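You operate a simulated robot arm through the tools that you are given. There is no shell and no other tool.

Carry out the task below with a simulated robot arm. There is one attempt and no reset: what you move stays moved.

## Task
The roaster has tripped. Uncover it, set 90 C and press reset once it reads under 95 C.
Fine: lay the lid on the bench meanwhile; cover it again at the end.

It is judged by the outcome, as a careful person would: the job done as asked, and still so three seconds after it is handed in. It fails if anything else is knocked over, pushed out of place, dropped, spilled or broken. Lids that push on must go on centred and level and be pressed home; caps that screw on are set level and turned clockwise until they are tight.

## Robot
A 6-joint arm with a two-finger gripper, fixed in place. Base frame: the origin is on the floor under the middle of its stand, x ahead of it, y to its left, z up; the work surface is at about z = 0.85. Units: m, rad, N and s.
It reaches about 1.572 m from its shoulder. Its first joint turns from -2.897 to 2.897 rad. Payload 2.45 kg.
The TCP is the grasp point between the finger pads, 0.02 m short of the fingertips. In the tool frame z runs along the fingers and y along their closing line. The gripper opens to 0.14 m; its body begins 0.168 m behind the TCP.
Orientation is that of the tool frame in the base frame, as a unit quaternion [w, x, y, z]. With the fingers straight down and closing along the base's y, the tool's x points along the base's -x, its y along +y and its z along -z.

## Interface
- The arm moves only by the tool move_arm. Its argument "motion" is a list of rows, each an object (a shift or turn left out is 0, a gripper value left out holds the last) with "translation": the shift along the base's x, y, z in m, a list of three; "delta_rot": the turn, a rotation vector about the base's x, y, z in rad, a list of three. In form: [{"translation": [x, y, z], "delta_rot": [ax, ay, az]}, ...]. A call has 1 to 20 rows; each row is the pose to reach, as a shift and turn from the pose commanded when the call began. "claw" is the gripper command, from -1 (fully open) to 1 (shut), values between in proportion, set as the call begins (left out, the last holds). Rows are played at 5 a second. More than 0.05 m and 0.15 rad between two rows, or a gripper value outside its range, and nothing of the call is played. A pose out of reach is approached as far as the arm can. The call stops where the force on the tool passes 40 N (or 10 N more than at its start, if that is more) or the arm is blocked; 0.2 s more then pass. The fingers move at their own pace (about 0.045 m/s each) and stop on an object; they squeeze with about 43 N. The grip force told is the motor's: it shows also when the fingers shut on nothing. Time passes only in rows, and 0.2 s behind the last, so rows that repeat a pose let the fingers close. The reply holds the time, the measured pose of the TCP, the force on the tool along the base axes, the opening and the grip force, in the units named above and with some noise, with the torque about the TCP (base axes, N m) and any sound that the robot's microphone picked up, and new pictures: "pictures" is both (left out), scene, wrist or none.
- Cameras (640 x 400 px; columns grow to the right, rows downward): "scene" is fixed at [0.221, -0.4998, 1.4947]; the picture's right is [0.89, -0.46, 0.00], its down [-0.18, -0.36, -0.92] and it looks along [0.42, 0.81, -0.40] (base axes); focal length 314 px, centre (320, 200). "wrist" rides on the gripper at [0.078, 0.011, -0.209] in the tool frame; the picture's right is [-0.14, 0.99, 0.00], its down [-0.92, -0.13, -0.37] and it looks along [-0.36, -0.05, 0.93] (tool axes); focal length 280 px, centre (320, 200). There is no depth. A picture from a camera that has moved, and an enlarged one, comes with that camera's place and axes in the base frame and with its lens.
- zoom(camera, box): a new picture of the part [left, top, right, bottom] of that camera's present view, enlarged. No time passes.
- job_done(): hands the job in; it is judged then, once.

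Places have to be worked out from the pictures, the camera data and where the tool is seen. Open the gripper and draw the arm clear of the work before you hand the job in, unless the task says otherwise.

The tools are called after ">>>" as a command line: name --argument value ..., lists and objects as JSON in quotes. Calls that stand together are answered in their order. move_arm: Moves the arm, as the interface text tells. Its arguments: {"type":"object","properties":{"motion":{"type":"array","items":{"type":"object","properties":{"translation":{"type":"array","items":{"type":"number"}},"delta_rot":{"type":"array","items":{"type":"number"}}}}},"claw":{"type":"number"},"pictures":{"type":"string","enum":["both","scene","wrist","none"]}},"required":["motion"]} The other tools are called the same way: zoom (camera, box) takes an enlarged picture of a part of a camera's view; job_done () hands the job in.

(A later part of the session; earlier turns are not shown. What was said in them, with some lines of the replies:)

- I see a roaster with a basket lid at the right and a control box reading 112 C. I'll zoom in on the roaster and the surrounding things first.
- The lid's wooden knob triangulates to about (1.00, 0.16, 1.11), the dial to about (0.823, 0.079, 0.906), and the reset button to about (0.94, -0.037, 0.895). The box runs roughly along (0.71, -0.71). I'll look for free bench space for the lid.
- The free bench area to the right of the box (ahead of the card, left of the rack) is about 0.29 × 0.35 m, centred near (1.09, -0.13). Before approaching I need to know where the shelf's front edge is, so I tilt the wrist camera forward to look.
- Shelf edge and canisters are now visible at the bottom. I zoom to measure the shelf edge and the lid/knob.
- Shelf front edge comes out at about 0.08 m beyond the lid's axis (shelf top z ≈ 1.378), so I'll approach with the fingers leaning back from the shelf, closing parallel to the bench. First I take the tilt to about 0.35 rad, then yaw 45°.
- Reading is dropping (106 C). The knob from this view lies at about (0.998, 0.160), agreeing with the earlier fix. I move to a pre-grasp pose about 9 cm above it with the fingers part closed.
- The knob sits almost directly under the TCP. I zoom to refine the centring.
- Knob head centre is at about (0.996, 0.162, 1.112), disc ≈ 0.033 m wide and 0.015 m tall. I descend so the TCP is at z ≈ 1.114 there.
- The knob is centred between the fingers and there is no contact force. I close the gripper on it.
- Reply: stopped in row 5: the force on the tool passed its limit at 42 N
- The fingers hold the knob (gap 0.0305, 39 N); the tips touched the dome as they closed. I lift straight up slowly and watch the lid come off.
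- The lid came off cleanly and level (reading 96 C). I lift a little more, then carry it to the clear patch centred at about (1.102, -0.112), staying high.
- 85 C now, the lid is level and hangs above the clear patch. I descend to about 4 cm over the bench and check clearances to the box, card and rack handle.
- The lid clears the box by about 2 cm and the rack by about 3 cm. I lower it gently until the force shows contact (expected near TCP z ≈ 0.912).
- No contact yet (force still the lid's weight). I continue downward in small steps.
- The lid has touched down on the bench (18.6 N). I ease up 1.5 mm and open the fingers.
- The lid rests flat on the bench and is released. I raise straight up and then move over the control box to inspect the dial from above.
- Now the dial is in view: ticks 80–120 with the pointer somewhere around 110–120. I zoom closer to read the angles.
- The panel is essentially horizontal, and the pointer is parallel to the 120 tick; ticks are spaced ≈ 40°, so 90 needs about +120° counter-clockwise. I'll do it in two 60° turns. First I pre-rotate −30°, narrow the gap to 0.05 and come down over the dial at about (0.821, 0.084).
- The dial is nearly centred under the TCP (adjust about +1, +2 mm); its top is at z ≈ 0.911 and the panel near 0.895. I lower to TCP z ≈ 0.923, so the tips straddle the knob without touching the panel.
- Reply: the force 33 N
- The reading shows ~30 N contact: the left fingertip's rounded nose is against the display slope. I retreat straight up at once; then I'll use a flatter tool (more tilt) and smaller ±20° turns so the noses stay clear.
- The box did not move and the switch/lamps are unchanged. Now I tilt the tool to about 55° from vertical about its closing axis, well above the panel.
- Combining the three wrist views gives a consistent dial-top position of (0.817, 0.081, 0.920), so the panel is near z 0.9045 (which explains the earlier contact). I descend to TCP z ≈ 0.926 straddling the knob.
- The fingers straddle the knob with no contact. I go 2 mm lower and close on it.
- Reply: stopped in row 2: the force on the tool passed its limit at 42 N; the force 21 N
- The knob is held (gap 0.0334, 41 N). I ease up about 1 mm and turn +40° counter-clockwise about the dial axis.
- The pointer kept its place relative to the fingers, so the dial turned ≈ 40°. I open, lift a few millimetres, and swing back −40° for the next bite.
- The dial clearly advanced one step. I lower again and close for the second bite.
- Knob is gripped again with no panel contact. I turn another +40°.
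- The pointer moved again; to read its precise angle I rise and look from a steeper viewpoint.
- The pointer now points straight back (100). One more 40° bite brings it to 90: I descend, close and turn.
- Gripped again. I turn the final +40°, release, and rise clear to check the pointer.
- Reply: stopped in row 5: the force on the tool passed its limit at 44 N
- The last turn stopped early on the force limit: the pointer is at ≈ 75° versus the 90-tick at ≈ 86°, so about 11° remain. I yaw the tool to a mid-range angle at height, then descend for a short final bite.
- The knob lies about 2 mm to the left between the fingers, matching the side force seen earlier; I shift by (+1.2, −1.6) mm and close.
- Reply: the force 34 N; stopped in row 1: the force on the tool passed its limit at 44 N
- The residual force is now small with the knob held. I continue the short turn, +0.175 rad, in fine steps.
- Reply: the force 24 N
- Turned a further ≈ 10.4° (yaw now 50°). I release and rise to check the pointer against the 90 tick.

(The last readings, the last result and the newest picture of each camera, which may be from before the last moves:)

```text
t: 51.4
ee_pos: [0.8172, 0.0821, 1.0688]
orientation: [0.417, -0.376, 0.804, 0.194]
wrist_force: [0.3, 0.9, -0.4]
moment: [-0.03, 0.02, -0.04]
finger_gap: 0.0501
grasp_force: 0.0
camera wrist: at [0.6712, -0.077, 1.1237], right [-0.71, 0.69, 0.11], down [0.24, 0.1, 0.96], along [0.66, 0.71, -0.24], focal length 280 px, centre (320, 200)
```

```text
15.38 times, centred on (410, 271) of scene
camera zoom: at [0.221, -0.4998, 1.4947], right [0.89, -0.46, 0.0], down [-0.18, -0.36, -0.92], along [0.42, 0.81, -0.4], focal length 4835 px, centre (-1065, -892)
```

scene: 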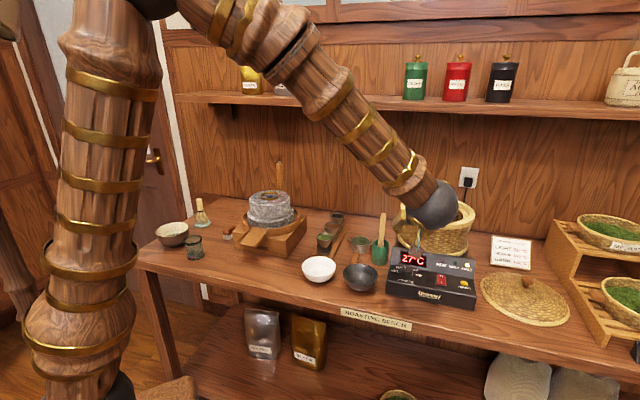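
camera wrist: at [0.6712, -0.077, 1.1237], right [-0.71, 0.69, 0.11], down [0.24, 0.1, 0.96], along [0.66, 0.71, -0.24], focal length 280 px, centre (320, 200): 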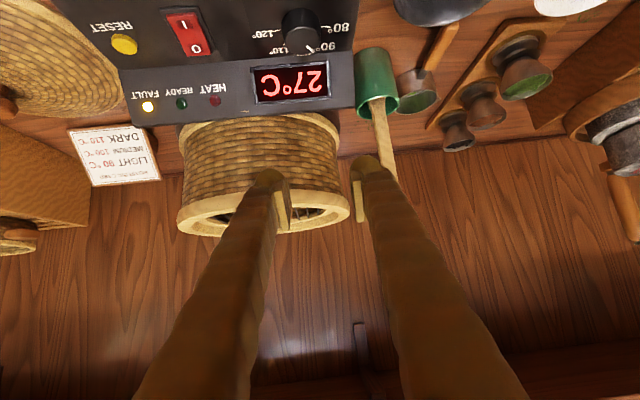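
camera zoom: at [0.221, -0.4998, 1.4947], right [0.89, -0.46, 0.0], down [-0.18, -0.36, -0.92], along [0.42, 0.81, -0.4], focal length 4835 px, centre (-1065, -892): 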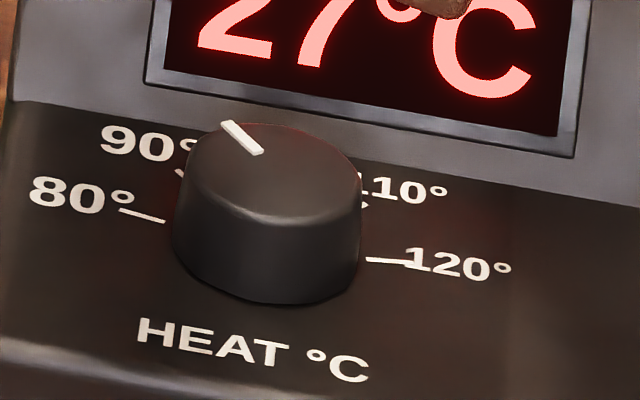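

The pointer measures ≈ 87–88° against ≈ 85° for the 90 tick — within about 1 °C. I now tilt the tool back steeper and shut the fingers, which also gives a more top-down view of the dial for confirmation.

>>> move_arm --motion '[{"translation": [0, 0, 0.01], "delta_rot": [-0.0923, 0.0767, 0]}, {"translation": [0, 0, 0.02], "delta_rot": [-0.1845, 0.1534, 0]}, {"translation": [0, 0, 0.02], "delta_rot": [-0.2768, 0.2302, 0]}, {"translation": [0, 0, 0.02], "delta_rot": [-0.369, 0.3069, 0]}, {"translation": [0, 0, 0.02], "delta_rot": [-0.4613, 0.3836, 0]}, {"translation": [0, 0, 0.02], "delta_rot": [-0.4613, 0.3836, 0]}]' --claw 1.0

>>> zoom --camera "wrist" --box '[265, 75, 365, 145]'

```text
t: 52.8
ee_pos: [0.8167, 0.0788, 1.0876]
orientation: [0.161, -0.418, 0.891, 0.074]
wrist_force: [-1.5, 0.6, 0.0]
moment: [-0.02, 0.02, 0.0]
finger_gap: 0.0
grasp_force: 29.5
camera wrist: at [0.7149, -0.0253, 1.2556], right [-0.68, 0.73, 0.05], down [0.57, 0.48, 0.67], along [0.47, 0.48, -0.74], focal length 280 px, centre (320, 200)
```

scene: 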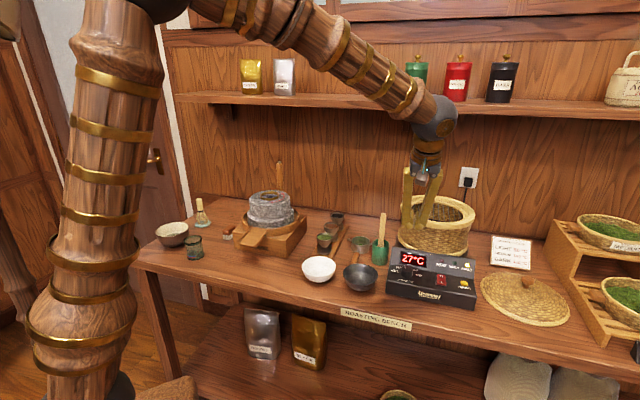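
wrist: 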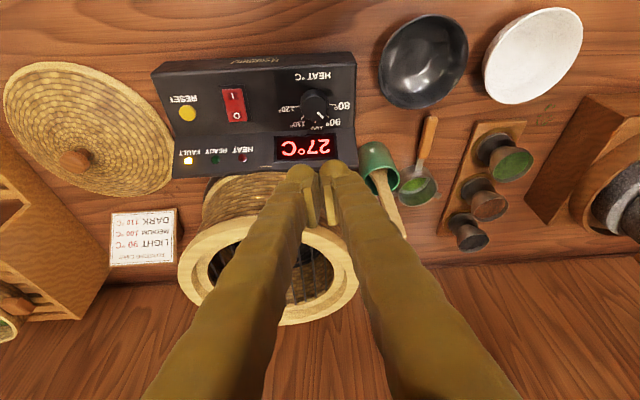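

```text
5.71 times, centred on (315, 110) of wrist
camera zoom: at [0.7149, -0.0253, 1.2556], right [-0.68, 0.73, 0.05], down [0.57, 0.48, 0.67], along [0.47, 0.48, -0.74], focal length 1602 px, centre (349, 714)
```

zoom: 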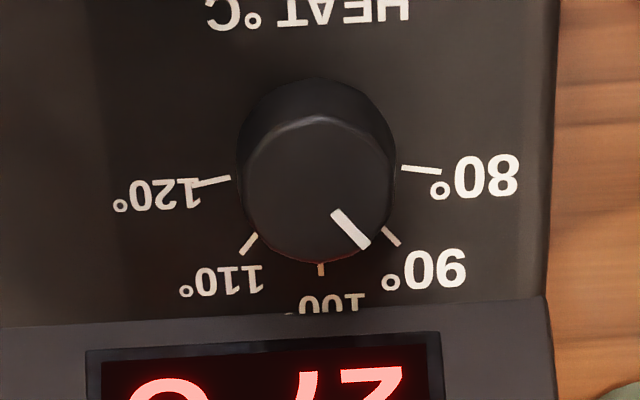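

The dial pointer is now parallel with the 90 tick — set to 90 C. Reset is at about (0.931, −0.033, 0.912). I go above it with closed fingers, rolling 0.2 rad so one rounded fingertip is lowest for pressing.

>>> move_arm --motion '[{"translation": [0.025, -0.025, 0.0], "delta_rot": [0.03, 0.038, 0]}, {"translation": [0.05, -0.05, 0.0], "delta_rot": [0.06, 0.077, 0]}, {"translation": [0.075, -0.078, -0.01], "delta_rot": [0.095, 0.115, 0]}, {"translation": [0.1026, -0.105, -0.03], "delta_rot": [0.128, 0.154, 0]}, {"translation": [0.1026, -0.105, -0.065], "delta_rot": [0.128, 0.154, 0]}, {"translation": [0.1026, -0.105, -0.1], "delta_rot": [0.128, 0.154, 0]}, {"translation": [0.1026, -0.105, -0.1], "delta_rot": [0.128, 0.154, 0]}]'

>>> zoom --camera "wrist" --box '[230, 80, 410, 220]'

>>> zoom --camera "scene" --box '[420, 220, 500, 310]'

```text
t: 54.4
ee_pos: [0.9196, -0.0244, 0.9878]
orientation: [0.118, -0.4, 0.894, 0.164]
wrist_force: [0.3, 0.4, 0.1]
moment: [0.02, 0.01, 0.01]
finger_gap: 0.0001
grasp_force: 29.2
camera wrist: at [0.8437, -0.1517, 1.1543], right [-0.66, 0.71, 0.24], down [0.67, 0.4, 0.63], along [0.35, 0.57, -0.74], focal length 280 px, centre (320, 200)
```

scene: 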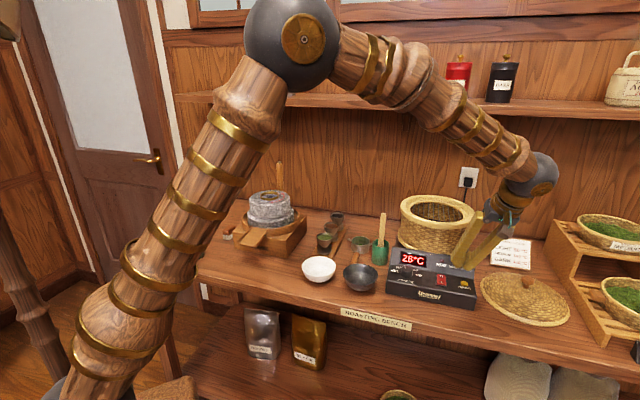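
wrist: 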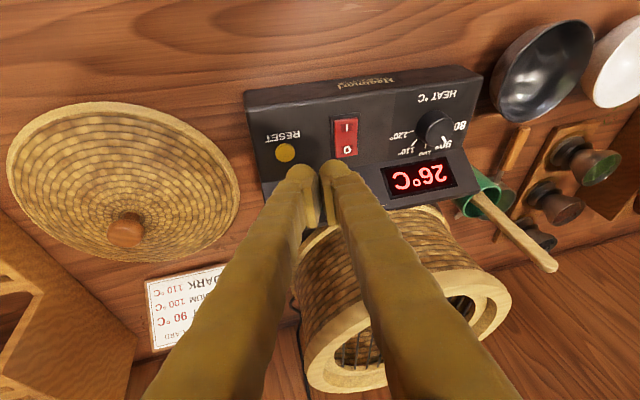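

```text
2.86 times, centred on (320, 150) of wrist
camera zoom: at [0.8437, -0.1517, 1.1543], right [-0.66, 0.71, 0.24], down [0.67, 0.4, 0.63], along [0.35, 0.57, -0.74], focal length 801 px, centre (320, 343)
```

zoom: 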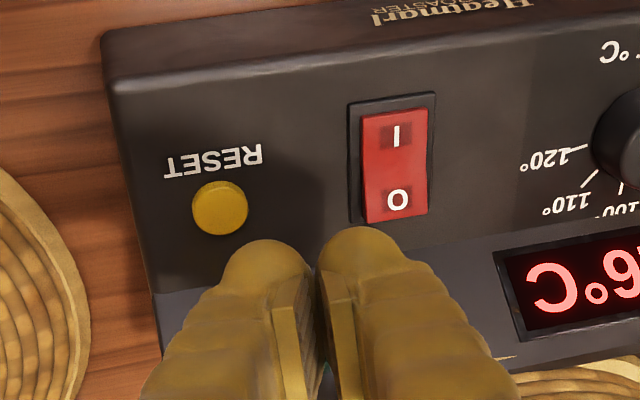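

```text
4.44 times, centred on (460, 265) of scene
camera zoom: at [0.221, -0.4998, 1.4947], right [0.89, -0.46, 0.0], down [-0.18, -0.36, -0.92], along [0.42, 0.81, -0.4], focal length 1397 px, centre (-302, -89)
```

zoom: 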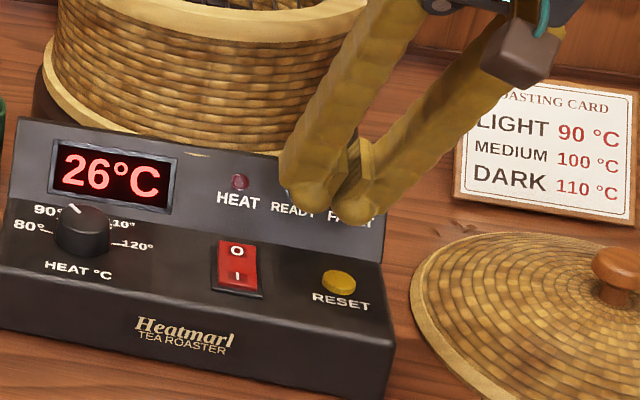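

The fingertip's camera-side bulb is the lowest point (now at about (0.923, −0.038)); the button is at about (0.9336, −0.0334). I shift by (+0.010, +0.005) and go down to just above the button.

>>> move_arm --motion '[{"translation": [0.005, 0.0025, -0.015]}, {"translation": [0.0103, 0.0049, -0.03]}, {"translation": [0.0103, 0.0049, -0.043]}, {"translation": [0.0103, 0.0049, -0.043]}]'

>>> zoom --camera "wrist" --box '[230, 80, 410, 220]'

>>> zoom --camera "scene" --box '[430, 240, 490, 300]'

```text
t: 55.4
ee_pos: [0.9299, -0.0201, 0.9446]
orientation: [0.119, -0.4, 0.894, 0.162]
wrist_force: [-0.9, 0.4, -0.2]
moment: [0.0, -0.02, -0.04]
finger_gap: 0.0
grasp_force: 29.5
camera wrist: at [0.8539, -0.147, 1.1105], right [-0.66, 0.71, 0.24], down [0.67, 0.4, 0.63], along [0.35, 0.57, -0.74], focal length 280 px, centre (320, 200)
```

scene: 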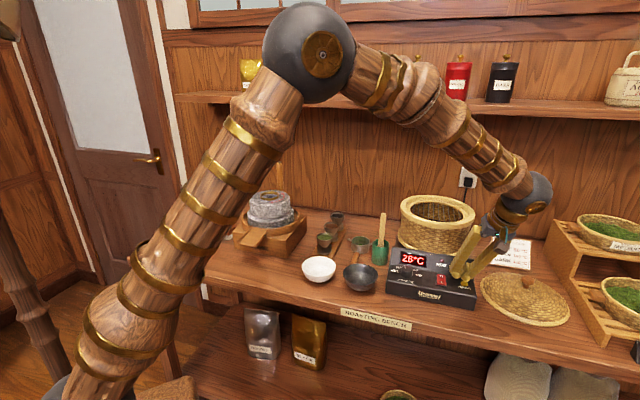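
wrist: 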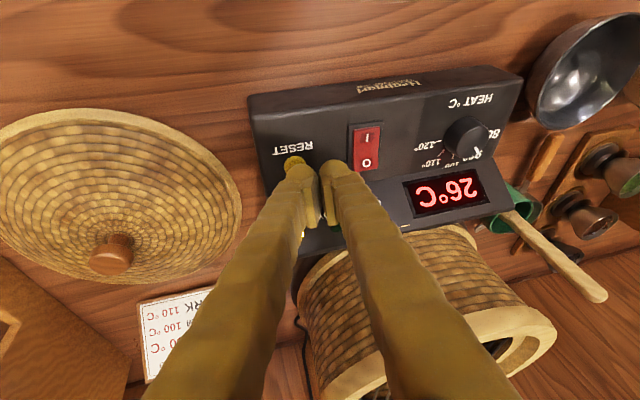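

```text
2.86 times, centred on (320, 150) of wrist
camera zoom: at [0.8539, -0.147, 1.1105], right [-0.66, 0.71, 0.24], down [0.67, 0.4, 0.63], along [0.35, 0.57, -0.74], focal length 801 px, centre (320, 343)
```

zoom: 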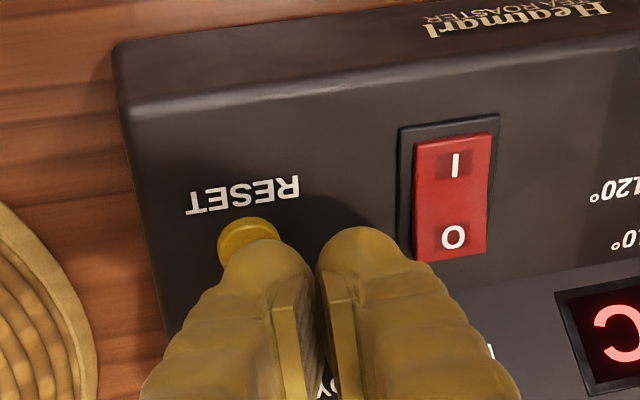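

```text
6.67 times, centred on (460, 270) of scene
camera zoom: at [0.221, -0.4998, 1.4947], right [0.89, -0.46, 0.0], down [-0.18, -0.36, -0.92], along [0.42, 0.81, -0.4], focal length 2095 px, centre (-613, -267)
```

zoom: 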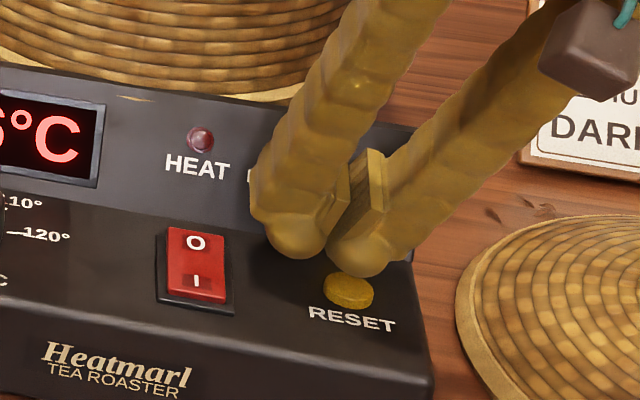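

The bulb is exactly above the button (projection matches). I press straight down in small steps and watch force, sound and lamps.

>>> move_arm --motion '[{"translation": [0, 0, -0.007]}, {"translation": [0, 0, -0.01]}, {"translation": [0, 0, -0.012]}, {"translation": [0, 0, -0.013]}]' --pictures "scene"

>>> zoom --camera "scene" --box '[390, 240, 490, 310]'

```text
t: 56.4
ee_pos: [0.9297, -0.0202, 0.9314]
orientation: [0.118, -0.4, 0.894, 0.163]
wrist_force: [-0.1, -0.1, -0.5]
moment: [-0.01, 0.0, 0.01]
finger_gap: 0.0
grasp_force: 29.5
```

scene: 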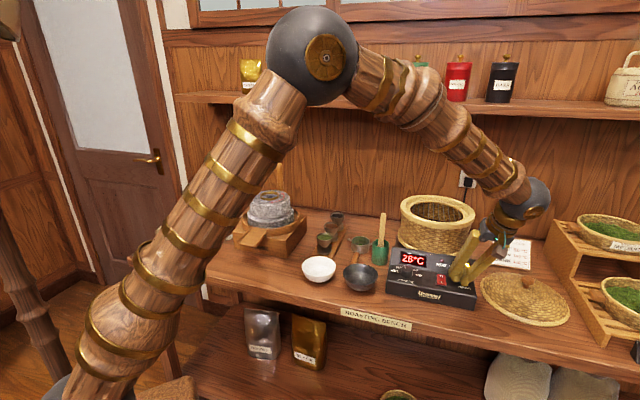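

```text
5.71 times, centred on (440, 275) of scene
camera zoom: at [0.221, -0.4998, 1.4947], right [0.89, -0.46, 0.0], down [-0.18, -0.36, -0.92], along [0.42, 0.81, -0.4], focal length 1796 px, centre (-366, -229)
```

zoom: 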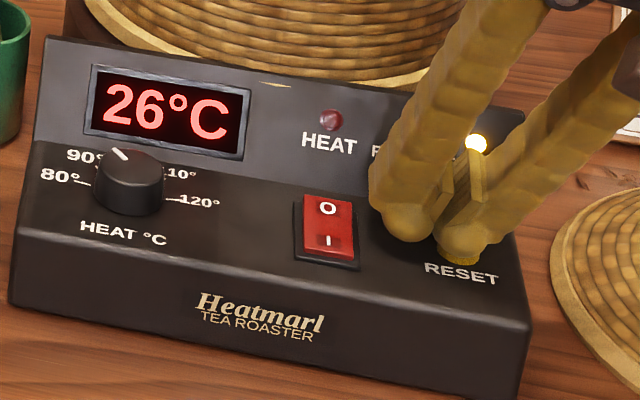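

No force yet, the tip is just at the button. I continue in 1 mm steps.

>>> move_arm --motion '[{"translation": [0, 0, -0.001]}, {"translation": [0, 0, -0.002]}, {"translation": [0, 0, -0.003]}, {"translation": [0, 0, -0.004]}]' --pictures "scene"

>>> zoom --camera "scene" --box '[390, 240, 490, 310]'

```text
t: 57.4
ee_pos: [0.9284, -0.0211, 0.9285]
orientation: [0.119, -0.4, 0.894, 0.162]
wrist_force: [-0.4, 1.2, 2.9]
moment: [0.0, 0.05, 0.0]
finger_gap: 0.0
grasp_force: 29.3
heard: click
```

scene: 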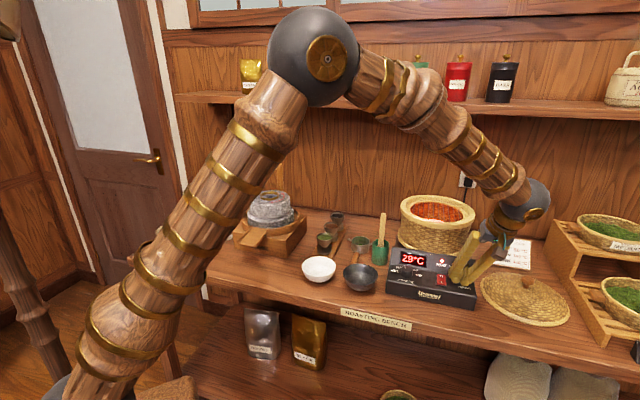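

```text
5.71 times, centred on (440, 275) of scene
camera zoom: at [0.221, -0.4998, 1.4947], right [0.89, -0.46, 0.0], down [-0.18, -0.36, -0.92], along [0.42, 0.81, -0.4], focal length 1796 px, centre (-366, -229)
```

zoom: 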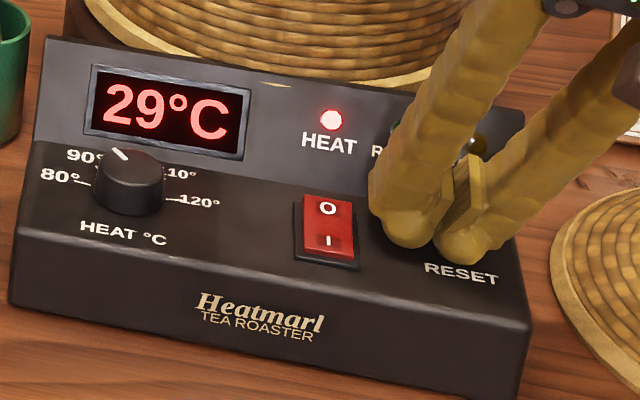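

Click heard; HEAT is lit, FAULT is off and the element glows — reset succeeded. I withdraw upward and level the tool's roll.

>>> move_arm --motion '[{"translation": [0, 0, 0.02]}, {"translation": [0, 0, 0.06]}, {"translation": [0, 0, 0.1], "delta_rot": [-0.064, -0.077, 0]}, {"translation": [0, 0, 0.14], "delta_rot": [-0.128, -0.154, 0]}, {"translation": [0, 0, 0.14], "delta_rot": [-0.128, -0.154, 0]}]' --pictures "none"

>>> move_arm --motion '[{"translation": [0.03, -0.015, 0], "delta_rot": [0, 0, -0.03]}, {"translation": [0.07, -0.035, 0], "delta_rot": [0, 0, -0.06]}, {"translation": [0.11, -0.06, 0], "delta_rot": [0, 0, -0.0925]}, {"translation": [0.15, -0.08, 0], "delta_rot": [0, 0, -0.0925]}, {"translation": [0.1734, -0.0925, 0], "delta_rot": [0, 0, -0.0925]}, {"translation": [0.1734, -0.0925, -0.04], "delta_rot": [0, 0, -0.0925]}, {"translation": [0.1734, -0.0925, -0.07], "delta_rot": [0, 0, -0.0925]}, {"translation": [0.1734, -0.0925, -0.07], "delta_rot": [0, 0, -0.0925]}]' --claw 0.0

>>> zoom --camera "wrist" --box '[240, 80, 400, 220]'

>>> zoom --camera "scene" --box '[390, 200, 610, 340]'

```text
t: 58.6
ee_pos: [0.9294, -0.0203, 1.0663]
orientation: [0.161, -0.418, 0.891, 0.075]
wrist_force: [-0.6, 0.8, 0.4]
moment: [0.04, 0.0, 0.01]
finger_gap: 0.0
grasp_force: 29.9
```

```text
t: 60.4
ee_pos: [1.1038, -0.1112, 0.9988]
orientation: [0.164, -0.377, 0.909, 0.067]
wrist_force: [-0.6, 0.3, 0.0]
moment: [0.01, 0.01, 0.01]
finger_gap: 0.0703
grasp_force: 0.0
camera wrist: at [0.9931, -0.2068, 1.1662], right [-0.61, 0.79, 0.05], down [0.61, 0.43, 0.67], along [0.51, 0.43, -0.74], focal length 280 px, centre (320, 200)
```

scene: 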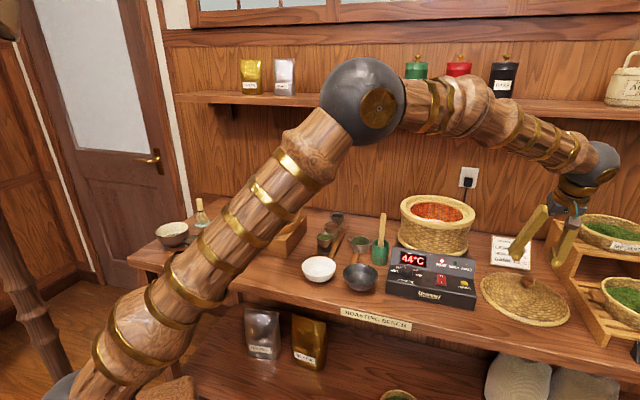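
wrist: 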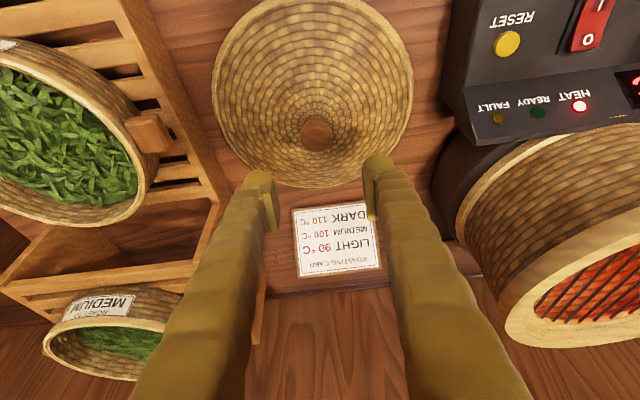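

```text
2.86 times, centred on (320, 150) of wrist
camera zoom: at [0.9931, -0.2068, 1.1662], right [-0.61, 0.79, 0.05], down [0.61, 0.43, 0.67], along [0.51, 0.43, -0.74], focal length 801 px, centre (320, 343)
```

zoom: 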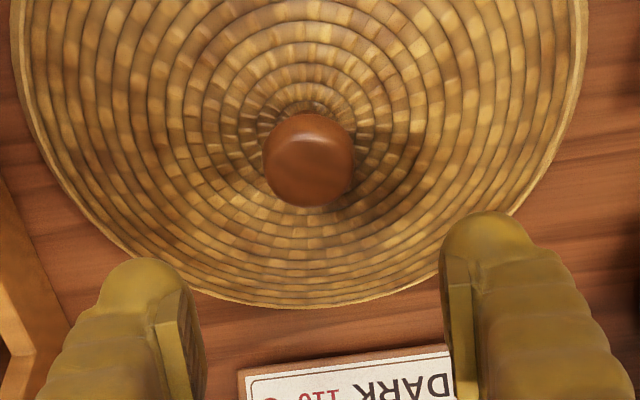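

```text
2.86 times, centred on (500, 270) of scene
camera zoom: at [0.221, -0.4998, 1.4947], right [0.89, -0.46, 0.0], down [-0.18, -0.36, -0.92], along [0.42, 0.81, -0.4], focal length 898 px, centre (-194, 0)
```

zoom: 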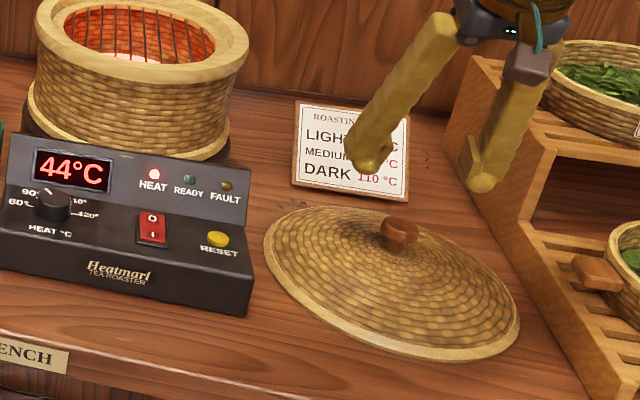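

Reading climbs (44 C) toward the 90 C set-point. The lid knob is under the fingers in the same relation as at release; I descend to about the same grip pose (TCP z ≈ 0.914).

>>> move_arm --motion '[{"translation": [0, 0, -0.03]}, {"translation": [0, 0, -0.055]}, {"translation": [0, 0, -0.075]}, {"translation": [0, 0, -0.0833]}, {"translation": [0, 0, -0.0833]}]' --pictures "wrist"

>>> zoom --camera "wrist" --box '[240, 120, 400, 240]'

```text
t: 61.6
ee_pos: [1.1036, -0.1132, 0.9149]
orientation: [0.164, -0.377, 0.909, 0.067]
wrist_force: [0.3, 0.3, -0.2]
moment: [-0.01, 0.01, 0.01]
finger_gap: 0.0701
grasp_force: 0.0
camera wrist: at [0.9924, -0.2081, 1.0832], right [-0.61, 0.79, 0.05], down [0.61, 0.43, 0.67], along [0.51, 0.43, -0.74], focal length 280 px, centre (320, 200)
```

wrist: 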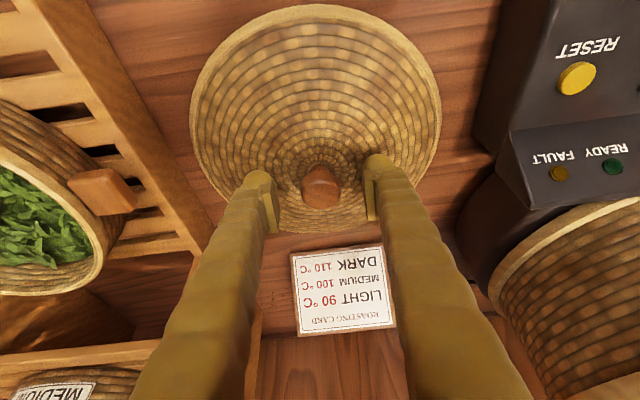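

```text
3.33 times, centred on (320, 180) of wrist
camera zoom: at [0.9924, -0.2081, 1.0832], right [-0.61, 0.79, 0.05], down [0.61, 0.43, 0.67], along [0.51, 0.43, -0.74], focal length 935 px, centre (320, 267)
```

zoom: 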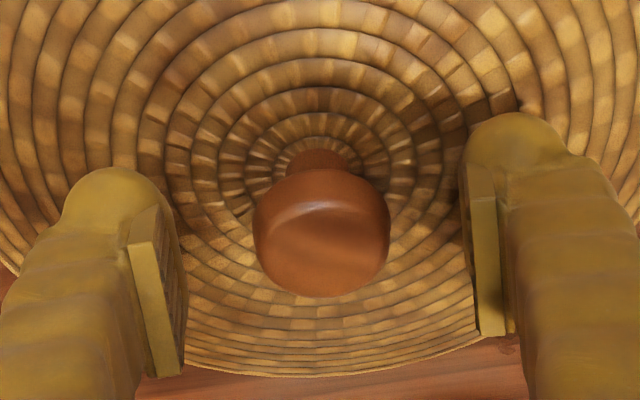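

The knob sits centred between the pads. I close on it.

>>> move_arm --motion '[{"translation": [0, 0, 0]}, {"translation": [0, 0, 0]}, {"translation": [0, 0, 0]}, {"translation": [0, 0, 0]}, {"translation": [0, 0, 0]}]' --claw 1.0 --pictures "wrist"

>>> zoom --camera "wrist" --box '[240, 120, 400, 240]'

```text
t: 62.8
ee_pos: [1.1046, -0.1119, 0.9156]
orientation: [0.165, -0.376, 0.909, 0.066]
wrist_force: [-1.2, -0.3, 0.1]
moment: [0.0, 0.01, -0.03]
finger_gap: 0.032
grasp_force: 42.9
camera wrist: at [0.9924, -0.208, 1.0832], right [-0.61, 0.79, 0.05], down [0.61, 0.43, 0.67], along [0.51, 0.43, -0.74], focal length 280 px, centre (320, 200)
```

wrist: 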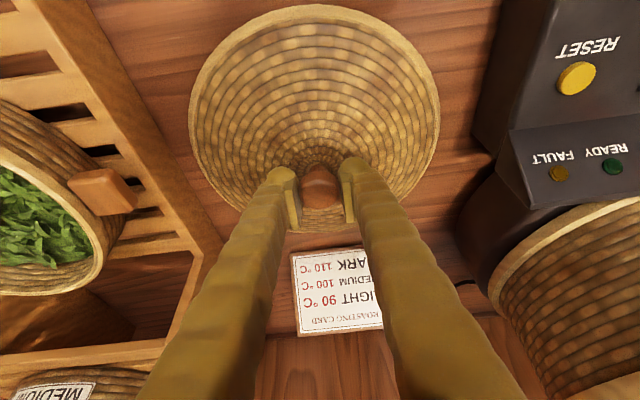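

```text
3.33 times, centred on (320, 180) of wrist
camera zoom: at [0.9924, -0.208, 1.0832], right [-0.61, 0.79, 0.05], down [0.61, 0.43, 0.67], along [0.51, 0.43, -0.74], focal length 935 px, centre (320, 267)
```

zoom: 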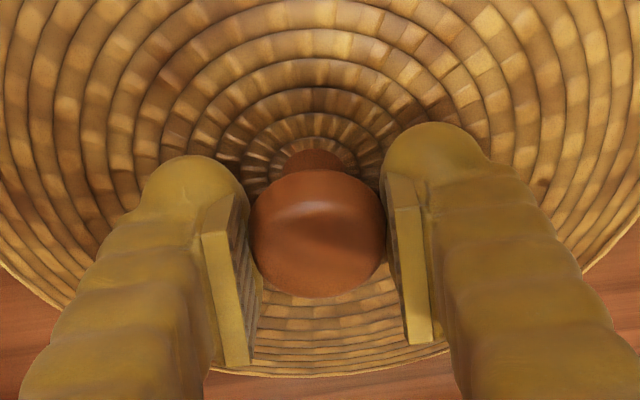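

Held (gap 0.032, 43 N). I lift a few centimetres and check the lid hangs level.

>>> move_arm --motion '[{"translation": [0, 0, 0.01]}, {"translation": [0, 0, 0.03]}, {"translation": [0, 0, 0.07]}, {"translation": [0, 0, 0.115]}, {"translation": [0, 0, 0.16]}, {"translation": [0, 0, 0.205]}, {"translation": [0, 0, 0.25]}, {"translation": [0, 0, 0.285]}, {"translation": [0, 0, 0.285]}]'

>>> zoom --camera "scene" --box '[380, 130, 640, 350]'

```text
t: 64.8
ee_pos: [1.1038, -0.1143, 1.1993]
orientation: [0.164, -0.376, 0.91, 0.067]
wrist_force: [-0.4, 0.1, -0.5]
moment: [0.01, 0.0, 0.01]
finger_gap: 0.0317
grasp_force: 43.0
camera wrist: at [0.9935, -0.2088, 1.3672], right [-0.61, 0.79, 0.05], down [0.61, 0.43, 0.67], along [0.51, 0.43, -0.74], focal length 280 px, centre (320, 200)
```

scene: 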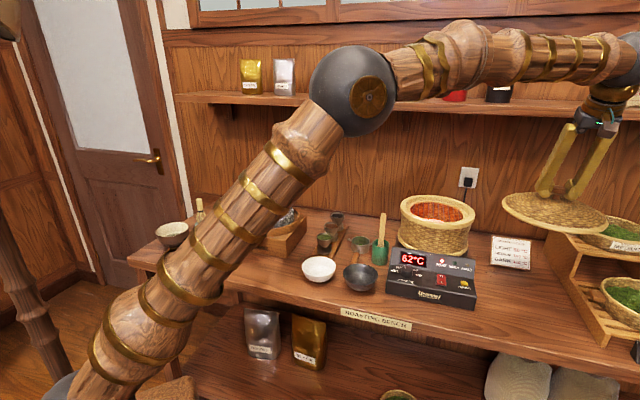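
wrist: 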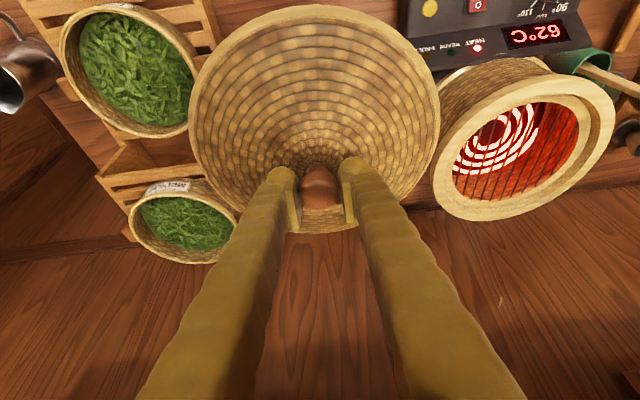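

```text
1.82 times, centred on (510, 240) of scene
camera zoom: at [0.221, -0.4998, 1.4947], right [0.89, -0.46, 0.0], down [-0.18, -0.36, -0.92], along [0.42, 0.81, -0.4], focal length 571 px, centre (-26, 127)
```

zoom: 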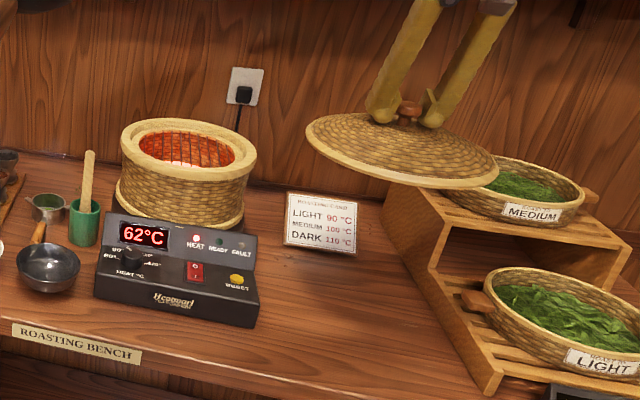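

The lid is level in the grip (62 C on the display). I carry it back over the drum at the same height, along the reverse path.

>>> move_arm --motion '[{"translation": [-0.008, 0.02, 0]}, {"translation": [-0.023, 0.06, 0]}, {"translation": [-0.039, 0.1, 0]}, {"translation": [-0.054, 0.14, 0]}, {"translation": [-0.07, 0.18, 0]}, {"translation": [-0.085, 0.22, 0]}, {"translation": [-0.099, 0.255, 0]}, {"translation": [-0.1063, 0.2749, 0]}, {"translation": [-0.1063, 0.2749, -0.025]}, {"translation": [-0.1063, 0.2749, -0.045]}, {"translation": [-0.1063, 0.2749, -0.045]}]'

>>> zoom --camera "scene" --box '[380, 120, 500, 270]'

```text
t: 67.2
ee_pos: [0.9969, 0.1642, 1.155]
orientation: [0.164, -0.377, 0.909, 0.068]
wrist_force: [0.0, 0.6, -1.2]
moment: [-0.01, -0.02, 0.0]
finger_gap: 0.0317
grasp_force: 43.1
camera wrist: at [0.8856, 0.0676, 1.3224], right [-0.61, 0.79, 0.05], down [0.61, 0.43, 0.67], along [0.51, 0.43, -0.74], focal length 280 px, centre (320, 200)
```

scene: 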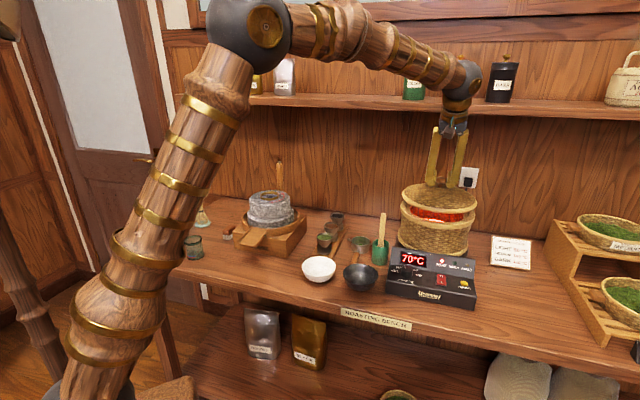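
wrist: 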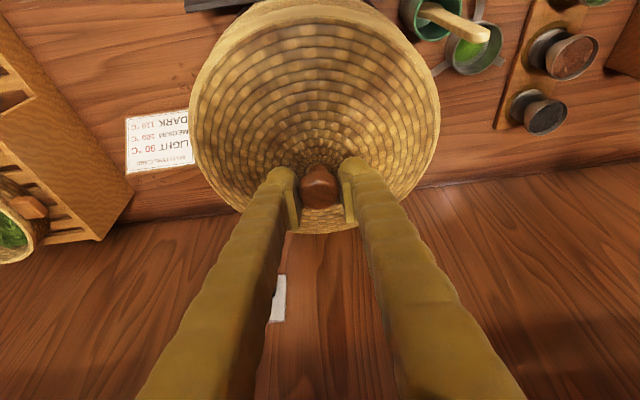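

```text
2.67 times, centred on (440, 195) of scene
camera zoom: at [0.221, -0.4998, 1.4947], right [0.89, -0.46, 0.0], down [-0.18, -0.36, -0.92], along [0.42, 0.81, -0.4], focal length 838 px, centre (0, 213)
```

zoom: 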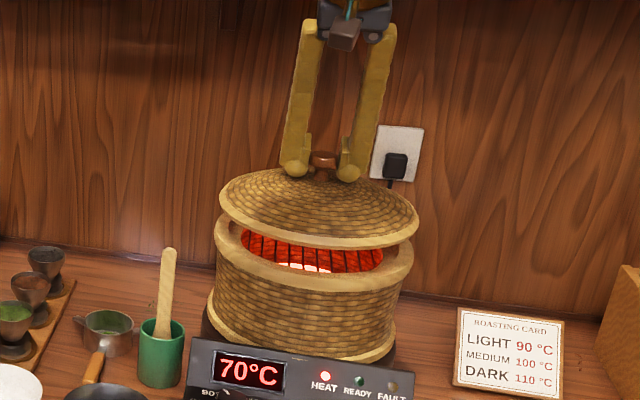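

The lid is aligned with the drum as it was when lifted (same image columns). I lower it slowly toward the seat, expected near TCP z ≈ 1.119.

>>> move_arm --motion '[{"translation": [0, 0, -0.012]}, {"translation": [0, 0, -0.02]}, {"translation": [0, 0, -0.026]}, {"translation": [0, 0, -0.03]}, {"translation": [0, 0, -0.03]}]'

>>> zoom --camera "scene" --box '[380, 140, 500, 270]'

```text
t: 68.4
ee_pos: [0.9969, 0.1618, 1.1232]
orientation: [0.164, -0.377, 0.909, 0.068]
wrist_force: [0.4, 0.5, -1.0]
moment: [0.01, -0.02, 0.02]
finger_gap: 0.0313
grasp_force: 43.4
camera wrist: at [0.8862, 0.0676, 1.2917], right [-0.61, 0.79, 0.05], down [0.61, 0.43, 0.67], along [0.51, 0.43, -0.74], focal length 280 px, centre (320, 200)
```

scene: 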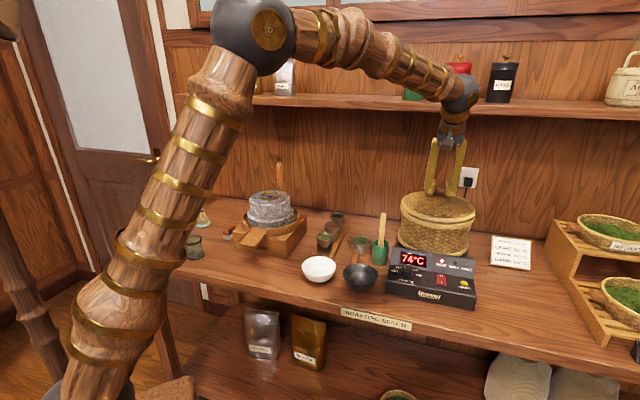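
wrist: 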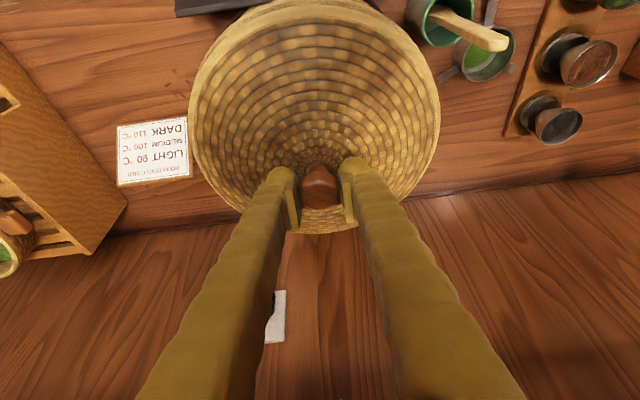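

```text
3.08 times, centred on (440, 205) of scene
camera zoom: at [0.221, -0.4998, 1.4947], right [0.89, -0.46, 0.0], down [-0.18, -0.36, -0.92], along [0.42, 0.81, -0.4], focal length 967 px, centre (-49, 185)
```

zoom: 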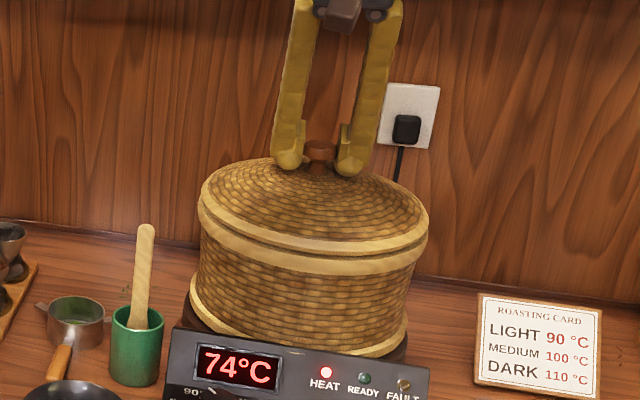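

Nearly seated with a thin gap still visible. I continue down in 1–2 mm steps watching the force.

>>> move_arm --motion '[{"translation": [0, 0, -0.0015]}, {"translation": [0, 0, -0.003]}, {"translation": [0, 0, -0.0045]}, {"translation": [0, 0, -0.0045]}]' --pictures "none"

>>> zoom --camera "scene" --box '[390, 180, 490, 270]'

```text
t: 69.4
ee_pos: [0.9974, 0.163, 1.1196]
orientation: [0.165, -0.377, 0.909, 0.068]
wrist_force: [0.9, 0.0, 3.0]
moment: [-0.02, -0.03, -0.03]
finger_gap: 0.0318
grasp_force: 43.4
```

```text
4.44 times, centred on (440, 225) of scene
camera zoom: at [0.221, -0.4998, 1.4947], right [0.89, -0.46, 0.0], down [-0.18, -0.36, -0.92], along [0.42, 0.81, -0.4], focal length 1397 px, centre (-213, 89)
```

zoom: 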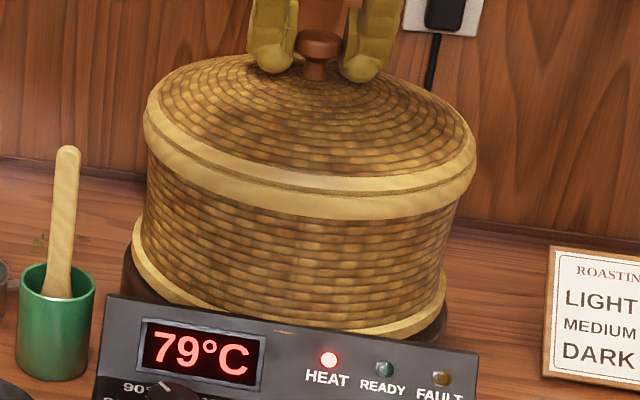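

First contact (3 N) at z ≈ 1.1195. I press a little further to settle it home.

>>> move_arm --motion '[{"translation": [0, 0, -0.001]}, {"translation": [0, 0, -0.002]}, {"translation": [0, 0, -0.003]}, {"translation": [0, 0, -0.003]}]' --pictures "none"

>>> zoom --camera "scene" --box '[390, 180, 490, 270]'

```text
t: 70.4
ee_pos: [0.9964, 0.1628, 1.1189]
orientation: [0.165, -0.376, 0.909, 0.067]
wrist_force: [7.9, 6.3, 23.2]
moment: [0.03, -0.05, -0.01]
finger_gap: 0.0305
grasp_force: 42.9
```

```text
4.44 times, centred on (440, 225) of scene
camera zoom: at [0.221, -0.4998, 1.4947], right [0.89, -0.46, 0.0], down [-0.18, -0.36, -0.92], along [0.42, 0.81, -0.4], focal length 1397 px, centre (-213, 89)
```

zoom: 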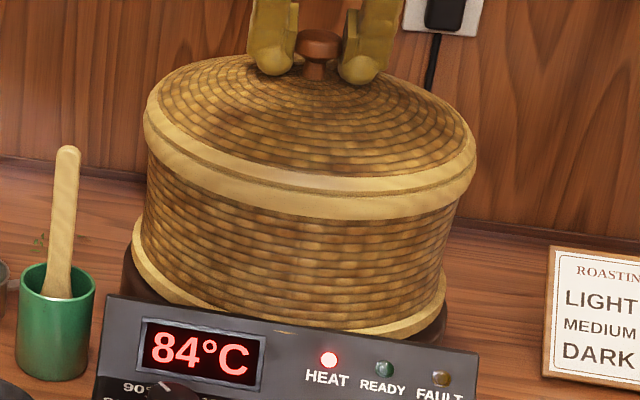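

The force rose to 23 N with no further travel, so the lid is home. I ease off slightly and open the fingers.

>>> move_arm --motion '[{"translation": [0, 0, 0.002]}]' --pictures "none"

>>> move_arm --motion '[{"translation": [0, 0, 0]}, {"translation": [0, 0, 0]}, {"translation": [0, 0, 0]}, {"translation": [0, 0, 0]}]' --claw 0.0

>>> zoom --camera "scene" --box '[370, 180, 550, 320]'

```text
t: 70.8
ee_pos: [0.9969, 0.162, 1.1176]
orientation: [0.163, -0.376, 0.909, 0.067]
wrist_force: [2.2, 3.5, 7.9]
moment: [0.14, -0.18, 0.03]
finger_gap: 0.0304
grasp_force: 43.1
```

```text
t: 71.8
ee_pos: [0.9961, 0.1619, 1.1192]
orientation: [0.163, -0.376, 0.909, 0.067]
wrist_force: [0.6, -0.5, 0.2]
moment: [0.01, -0.04, 0.02]
finger_gap: 0.0699
grasp_force: 0.0
camera wrist: at [0.8858, 0.0673, 1.2866], right [-0.61, 0.79, 0.05], down [0.61, 0.43, 0.67], along [0.51, 0.43, -0.74], focal length 280 px, centre (320, 200)
```

scene: 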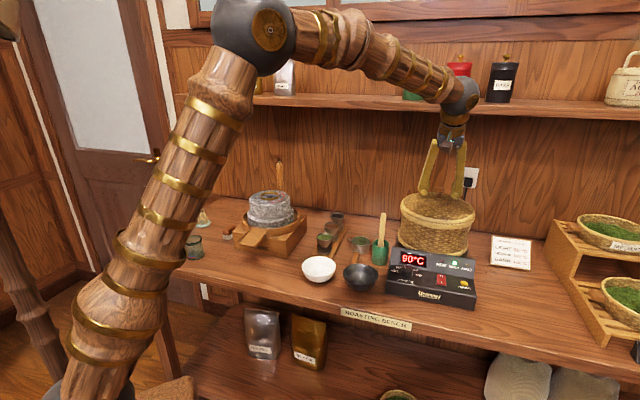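
wrist: 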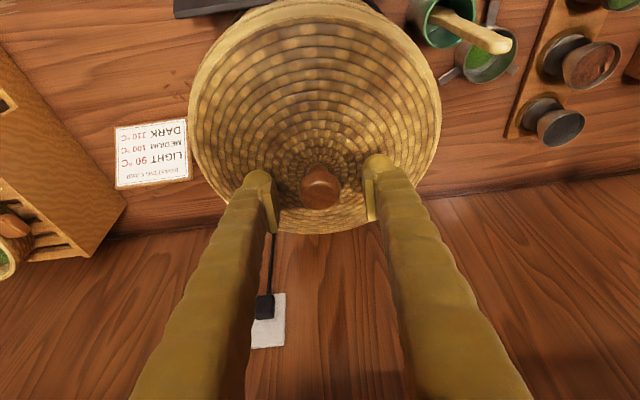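

```text
2.86 times, centred on (460, 250) of scene
camera zoom: at [0.221, -0.4998, 1.4947], right [0.89, -0.46, 0.0], down [-0.18, -0.36, -0.92], along [0.42, 0.81, -0.4], focal length 898 px, centre (-80, 57)
```

zoom: 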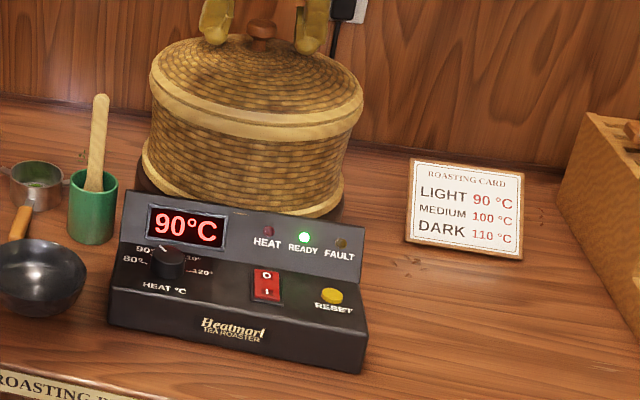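

Lid is seated as at the start, display reads 90 C with READY lit. I raise straight up and withdraw toward the start area.

>>> move_arm --motion '[{"translation": [0, 0, 0.02]}, {"translation": [0, 0, 0.05]}, {"translation": [0, 0, 0.09]}, {"translation": [-0.03, -0.01, 0.12]}, {"translation": [-0.07, -0.02, 0.15]}, {"translation": [-0.11, -0.03, 0.17]}, {"translation": [-0.15, -0.04, 0.18]}, {"translation": [-0.2, -0.04, 0.18]}, {"translation": [-0.25, -0.04, 0.18]}, {"translation": [-0.3, -0.04, 0.18]}, {"translation": [-0.3, -0.04, 0.18]}]'

>>> zoom --camera "scene" --box '[370, 180, 550, 320]'

>>> zoom --camera "wrist" --box '[100, 0, 420, 240]'

```text
refused: row 5 steps farther than a row can; nothing moved
```

```text
2.86 times, centred on (460, 250) of scene
camera zoom: at [0.221, -0.4998, 1.4947], right [0.89, -0.46, 0.0], down [-0.18, -0.36, -0.92], along [0.42, 0.81, -0.4], focal length 898 px, centre (-80, 57)
```

zoom: 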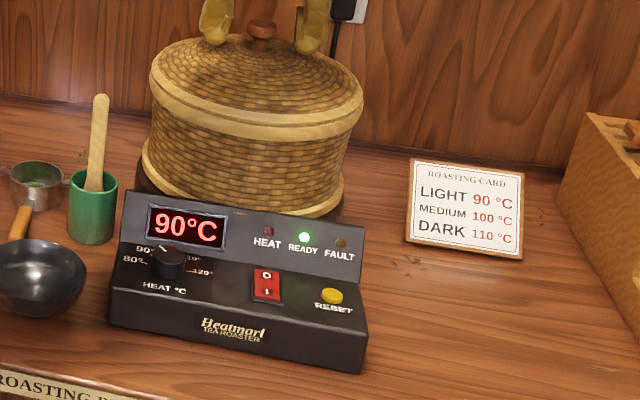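

```text
1.67 times, centred on (260, 120) of wrist
camera zoom: at [0.8858, 0.0673, 1.2866], right [-0.61, 0.79, 0.05], down [0.61, 0.43, 0.67], along [0.51, 0.43, -0.74], focal length 467 px, centre (420, 333)
```

zoom: 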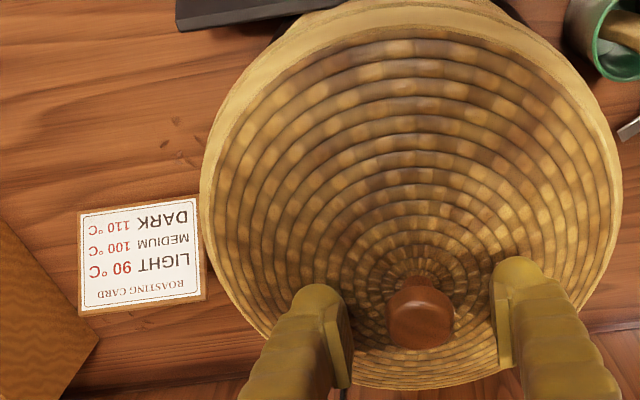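

One row was too long, so nothing moved. I repeat the withdrawal with shorter steps.

>>> move_arm --motion '[{"translation": [0, 0, 0.02]}, {"translation": [0, 0, 0.05]}, {"translation": [0, 0, 0.085]}, {"translation": [0, 0, 0.12]}, {"translation": [-0.03, -0.01, 0.145]}, {"translation": [-0.07, -0.02, 0.16]}, {"translation": [-0.11, -0.025, 0.17]}, {"translation": [-0.15, -0.03, 0.18]}, {"translation": [-0.19, -0.035, 0.18]}, {"translation": [-0.23, -0.04, 0.18]}, {"translation": [-0.27, -0.04, 0.18]}, {"translation": [-0.3, -0.04, 0.18]}, {"translation": [-0.3, -0.04, 0.18]}]'

>>> zoom --camera "scene" --box '[370, 180, 550, 320]'

>>> zoom --camera "scene" --box '[392, 250, 482, 310]'

```text
t: 74.6
ee_pos: [0.695, 0.121, 1.2994]
orientation: [0.164, -0.376, 0.909, 0.066]
wrist_force: [-0.6, -0.4, -0.3]
moment: [-0.03, -0.01, 0.02]
finger_gap: 0.07
grasp_force: 0.0
camera wrist: at [0.5843, 0.0268, 1.4677], right [-0.61, 0.79, 0.05], down [0.61, 0.43, 0.67], along [0.51, 0.43, -0.74], focal length 280 px, centre (320, 200)
```

scene: 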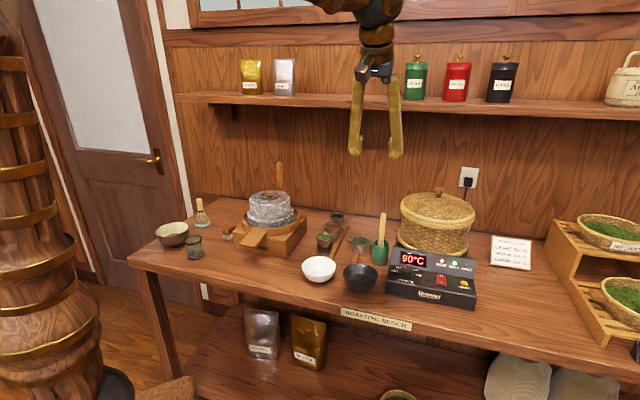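
wrist: 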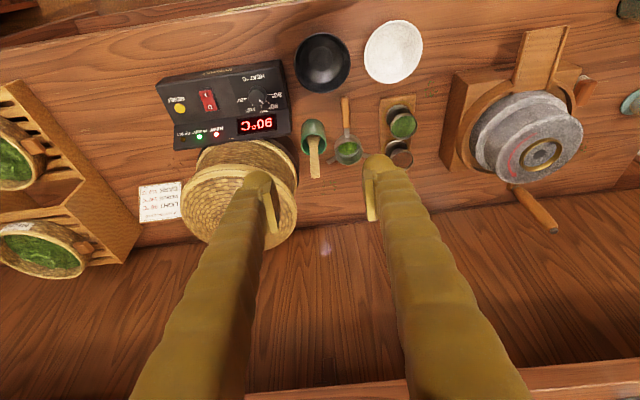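

```text
2.86 times, centred on (460, 250) of scene
camera zoom: at [0.221, -0.4998, 1.4947], right [0.89, -0.46, 0.0], down [-0.18, -0.36, -0.92], along [0.42, 0.81, -0.4], focal length 898 px, centre (-80, 57)
```

zoom: 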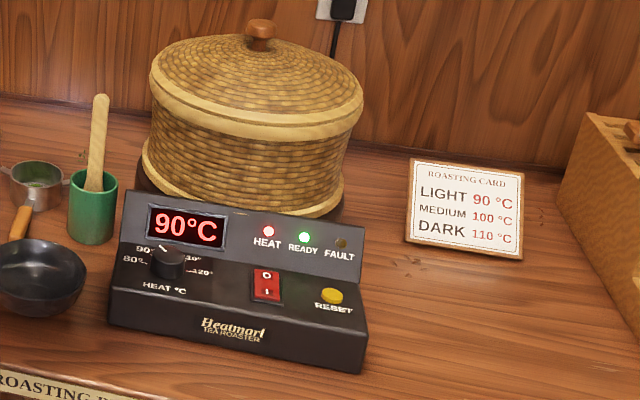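

```text
6.67 times, centred on (437, 280) of scene
camera zoom: at [0.221, -0.4998, 1.4947], right [0.89, -0.46, 0.0], down [-0.18, -0.36, -0.92], along [0.42, 0.81, -0.4], focal length 2095 px, centre (-460, -333)
```

zoom: 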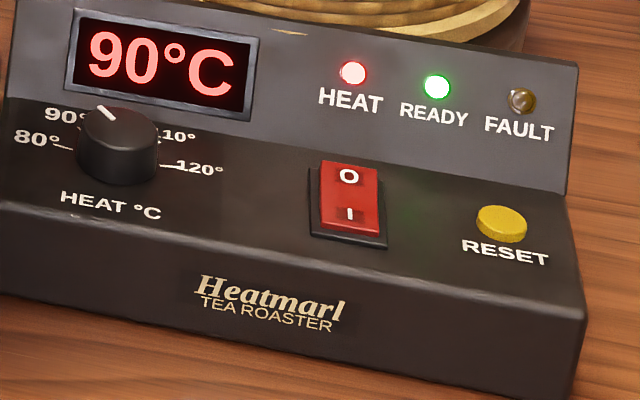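

The lid sits exactly as in the first picture, the dial is at 90, the display holds 90 C with READY on and FAULT off, and nothing else has moved. I fully open the gripper, well clear of the work, before handing in.

>>> move_arm --motion '[{"translation": [-0.02, 0, 0.01]}, {"translation": [-0.04, 0, 0.01]}, {"translation": [-0.04, 0, 0.01]}, {"translation": [-0.04, 0, 0.01]}, {"translation": [-0.04, 0, 0.01]}]' --claw -1.0 --pictures "scene"

>>> zoom --camera "scene" --box '[370, 180, 550, 320]'

```text
t: 75.8
ee_pos: [0.6561, 0.123, 1.3111]
orientation: [0.164, -0.377, 0.909, 0.068]
wrist_force: [-0.3, -0.2, 0.8]
moment: [0.02, 0.04, 0.02]
finger_gap: 0.1401
grasp_force: 0.0
```

scene: 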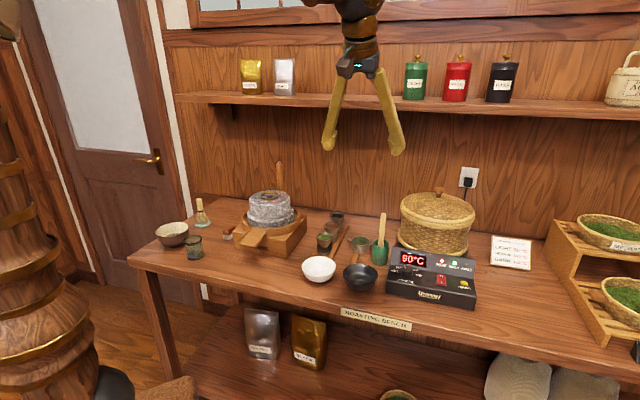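

```text
2.86 times, centred on (460, 250) of scene
camera zoom: at [0.221, -0.4998, 1.4947], right [0.89, -0.46, 0.0], down [-0.18, -0.36, -0.92], along [0.42, 0.81, -0.4], focal length 898 px, centre (-80, 57)
```

zoom: 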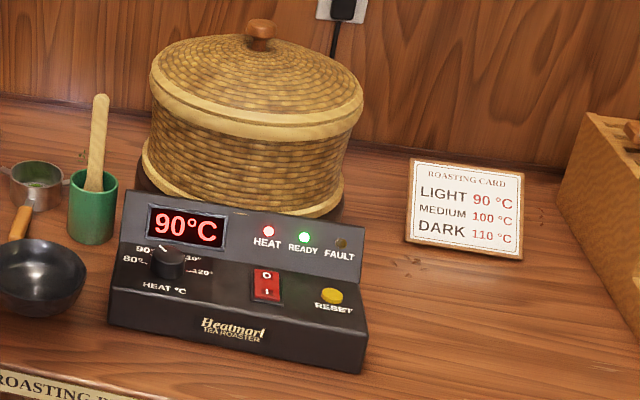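

The roaster is steady at 90 C with READY lit, the lid is on and level, the gripper is open and the arm is clear. I hand the job in.

>>> job_done

```text
The job is handed in.
```

The roaster is running again at 90 C and covered. READY and HEAT are lit and FAULT is off.

- **Lid:** I took it off by its knob and laid it on the clear bench to the right of the control box. At the end I set it back level and pressed it down. It looks the same as in the first picture.
- **Dial:** I turned it from 120 to 90. The pointer ended within about 3° of the 90 mark, which is under 1 °C.
- **Reset:** I pressed it with the display at 26 C, well under 95. It clicked, FAULT went out and HEAT came on, and the reading then climbed to 90 C and held there.

While lining up on the dial, the fingers twice pressed on the control panel, with about 30 N and then about 42 N. In the later pictures the box had not moved and nothing was marked. The card, cups, bowls and rack next to the roaster look undisturbed.

The arm was clear with the gripper open when I handed the job in.
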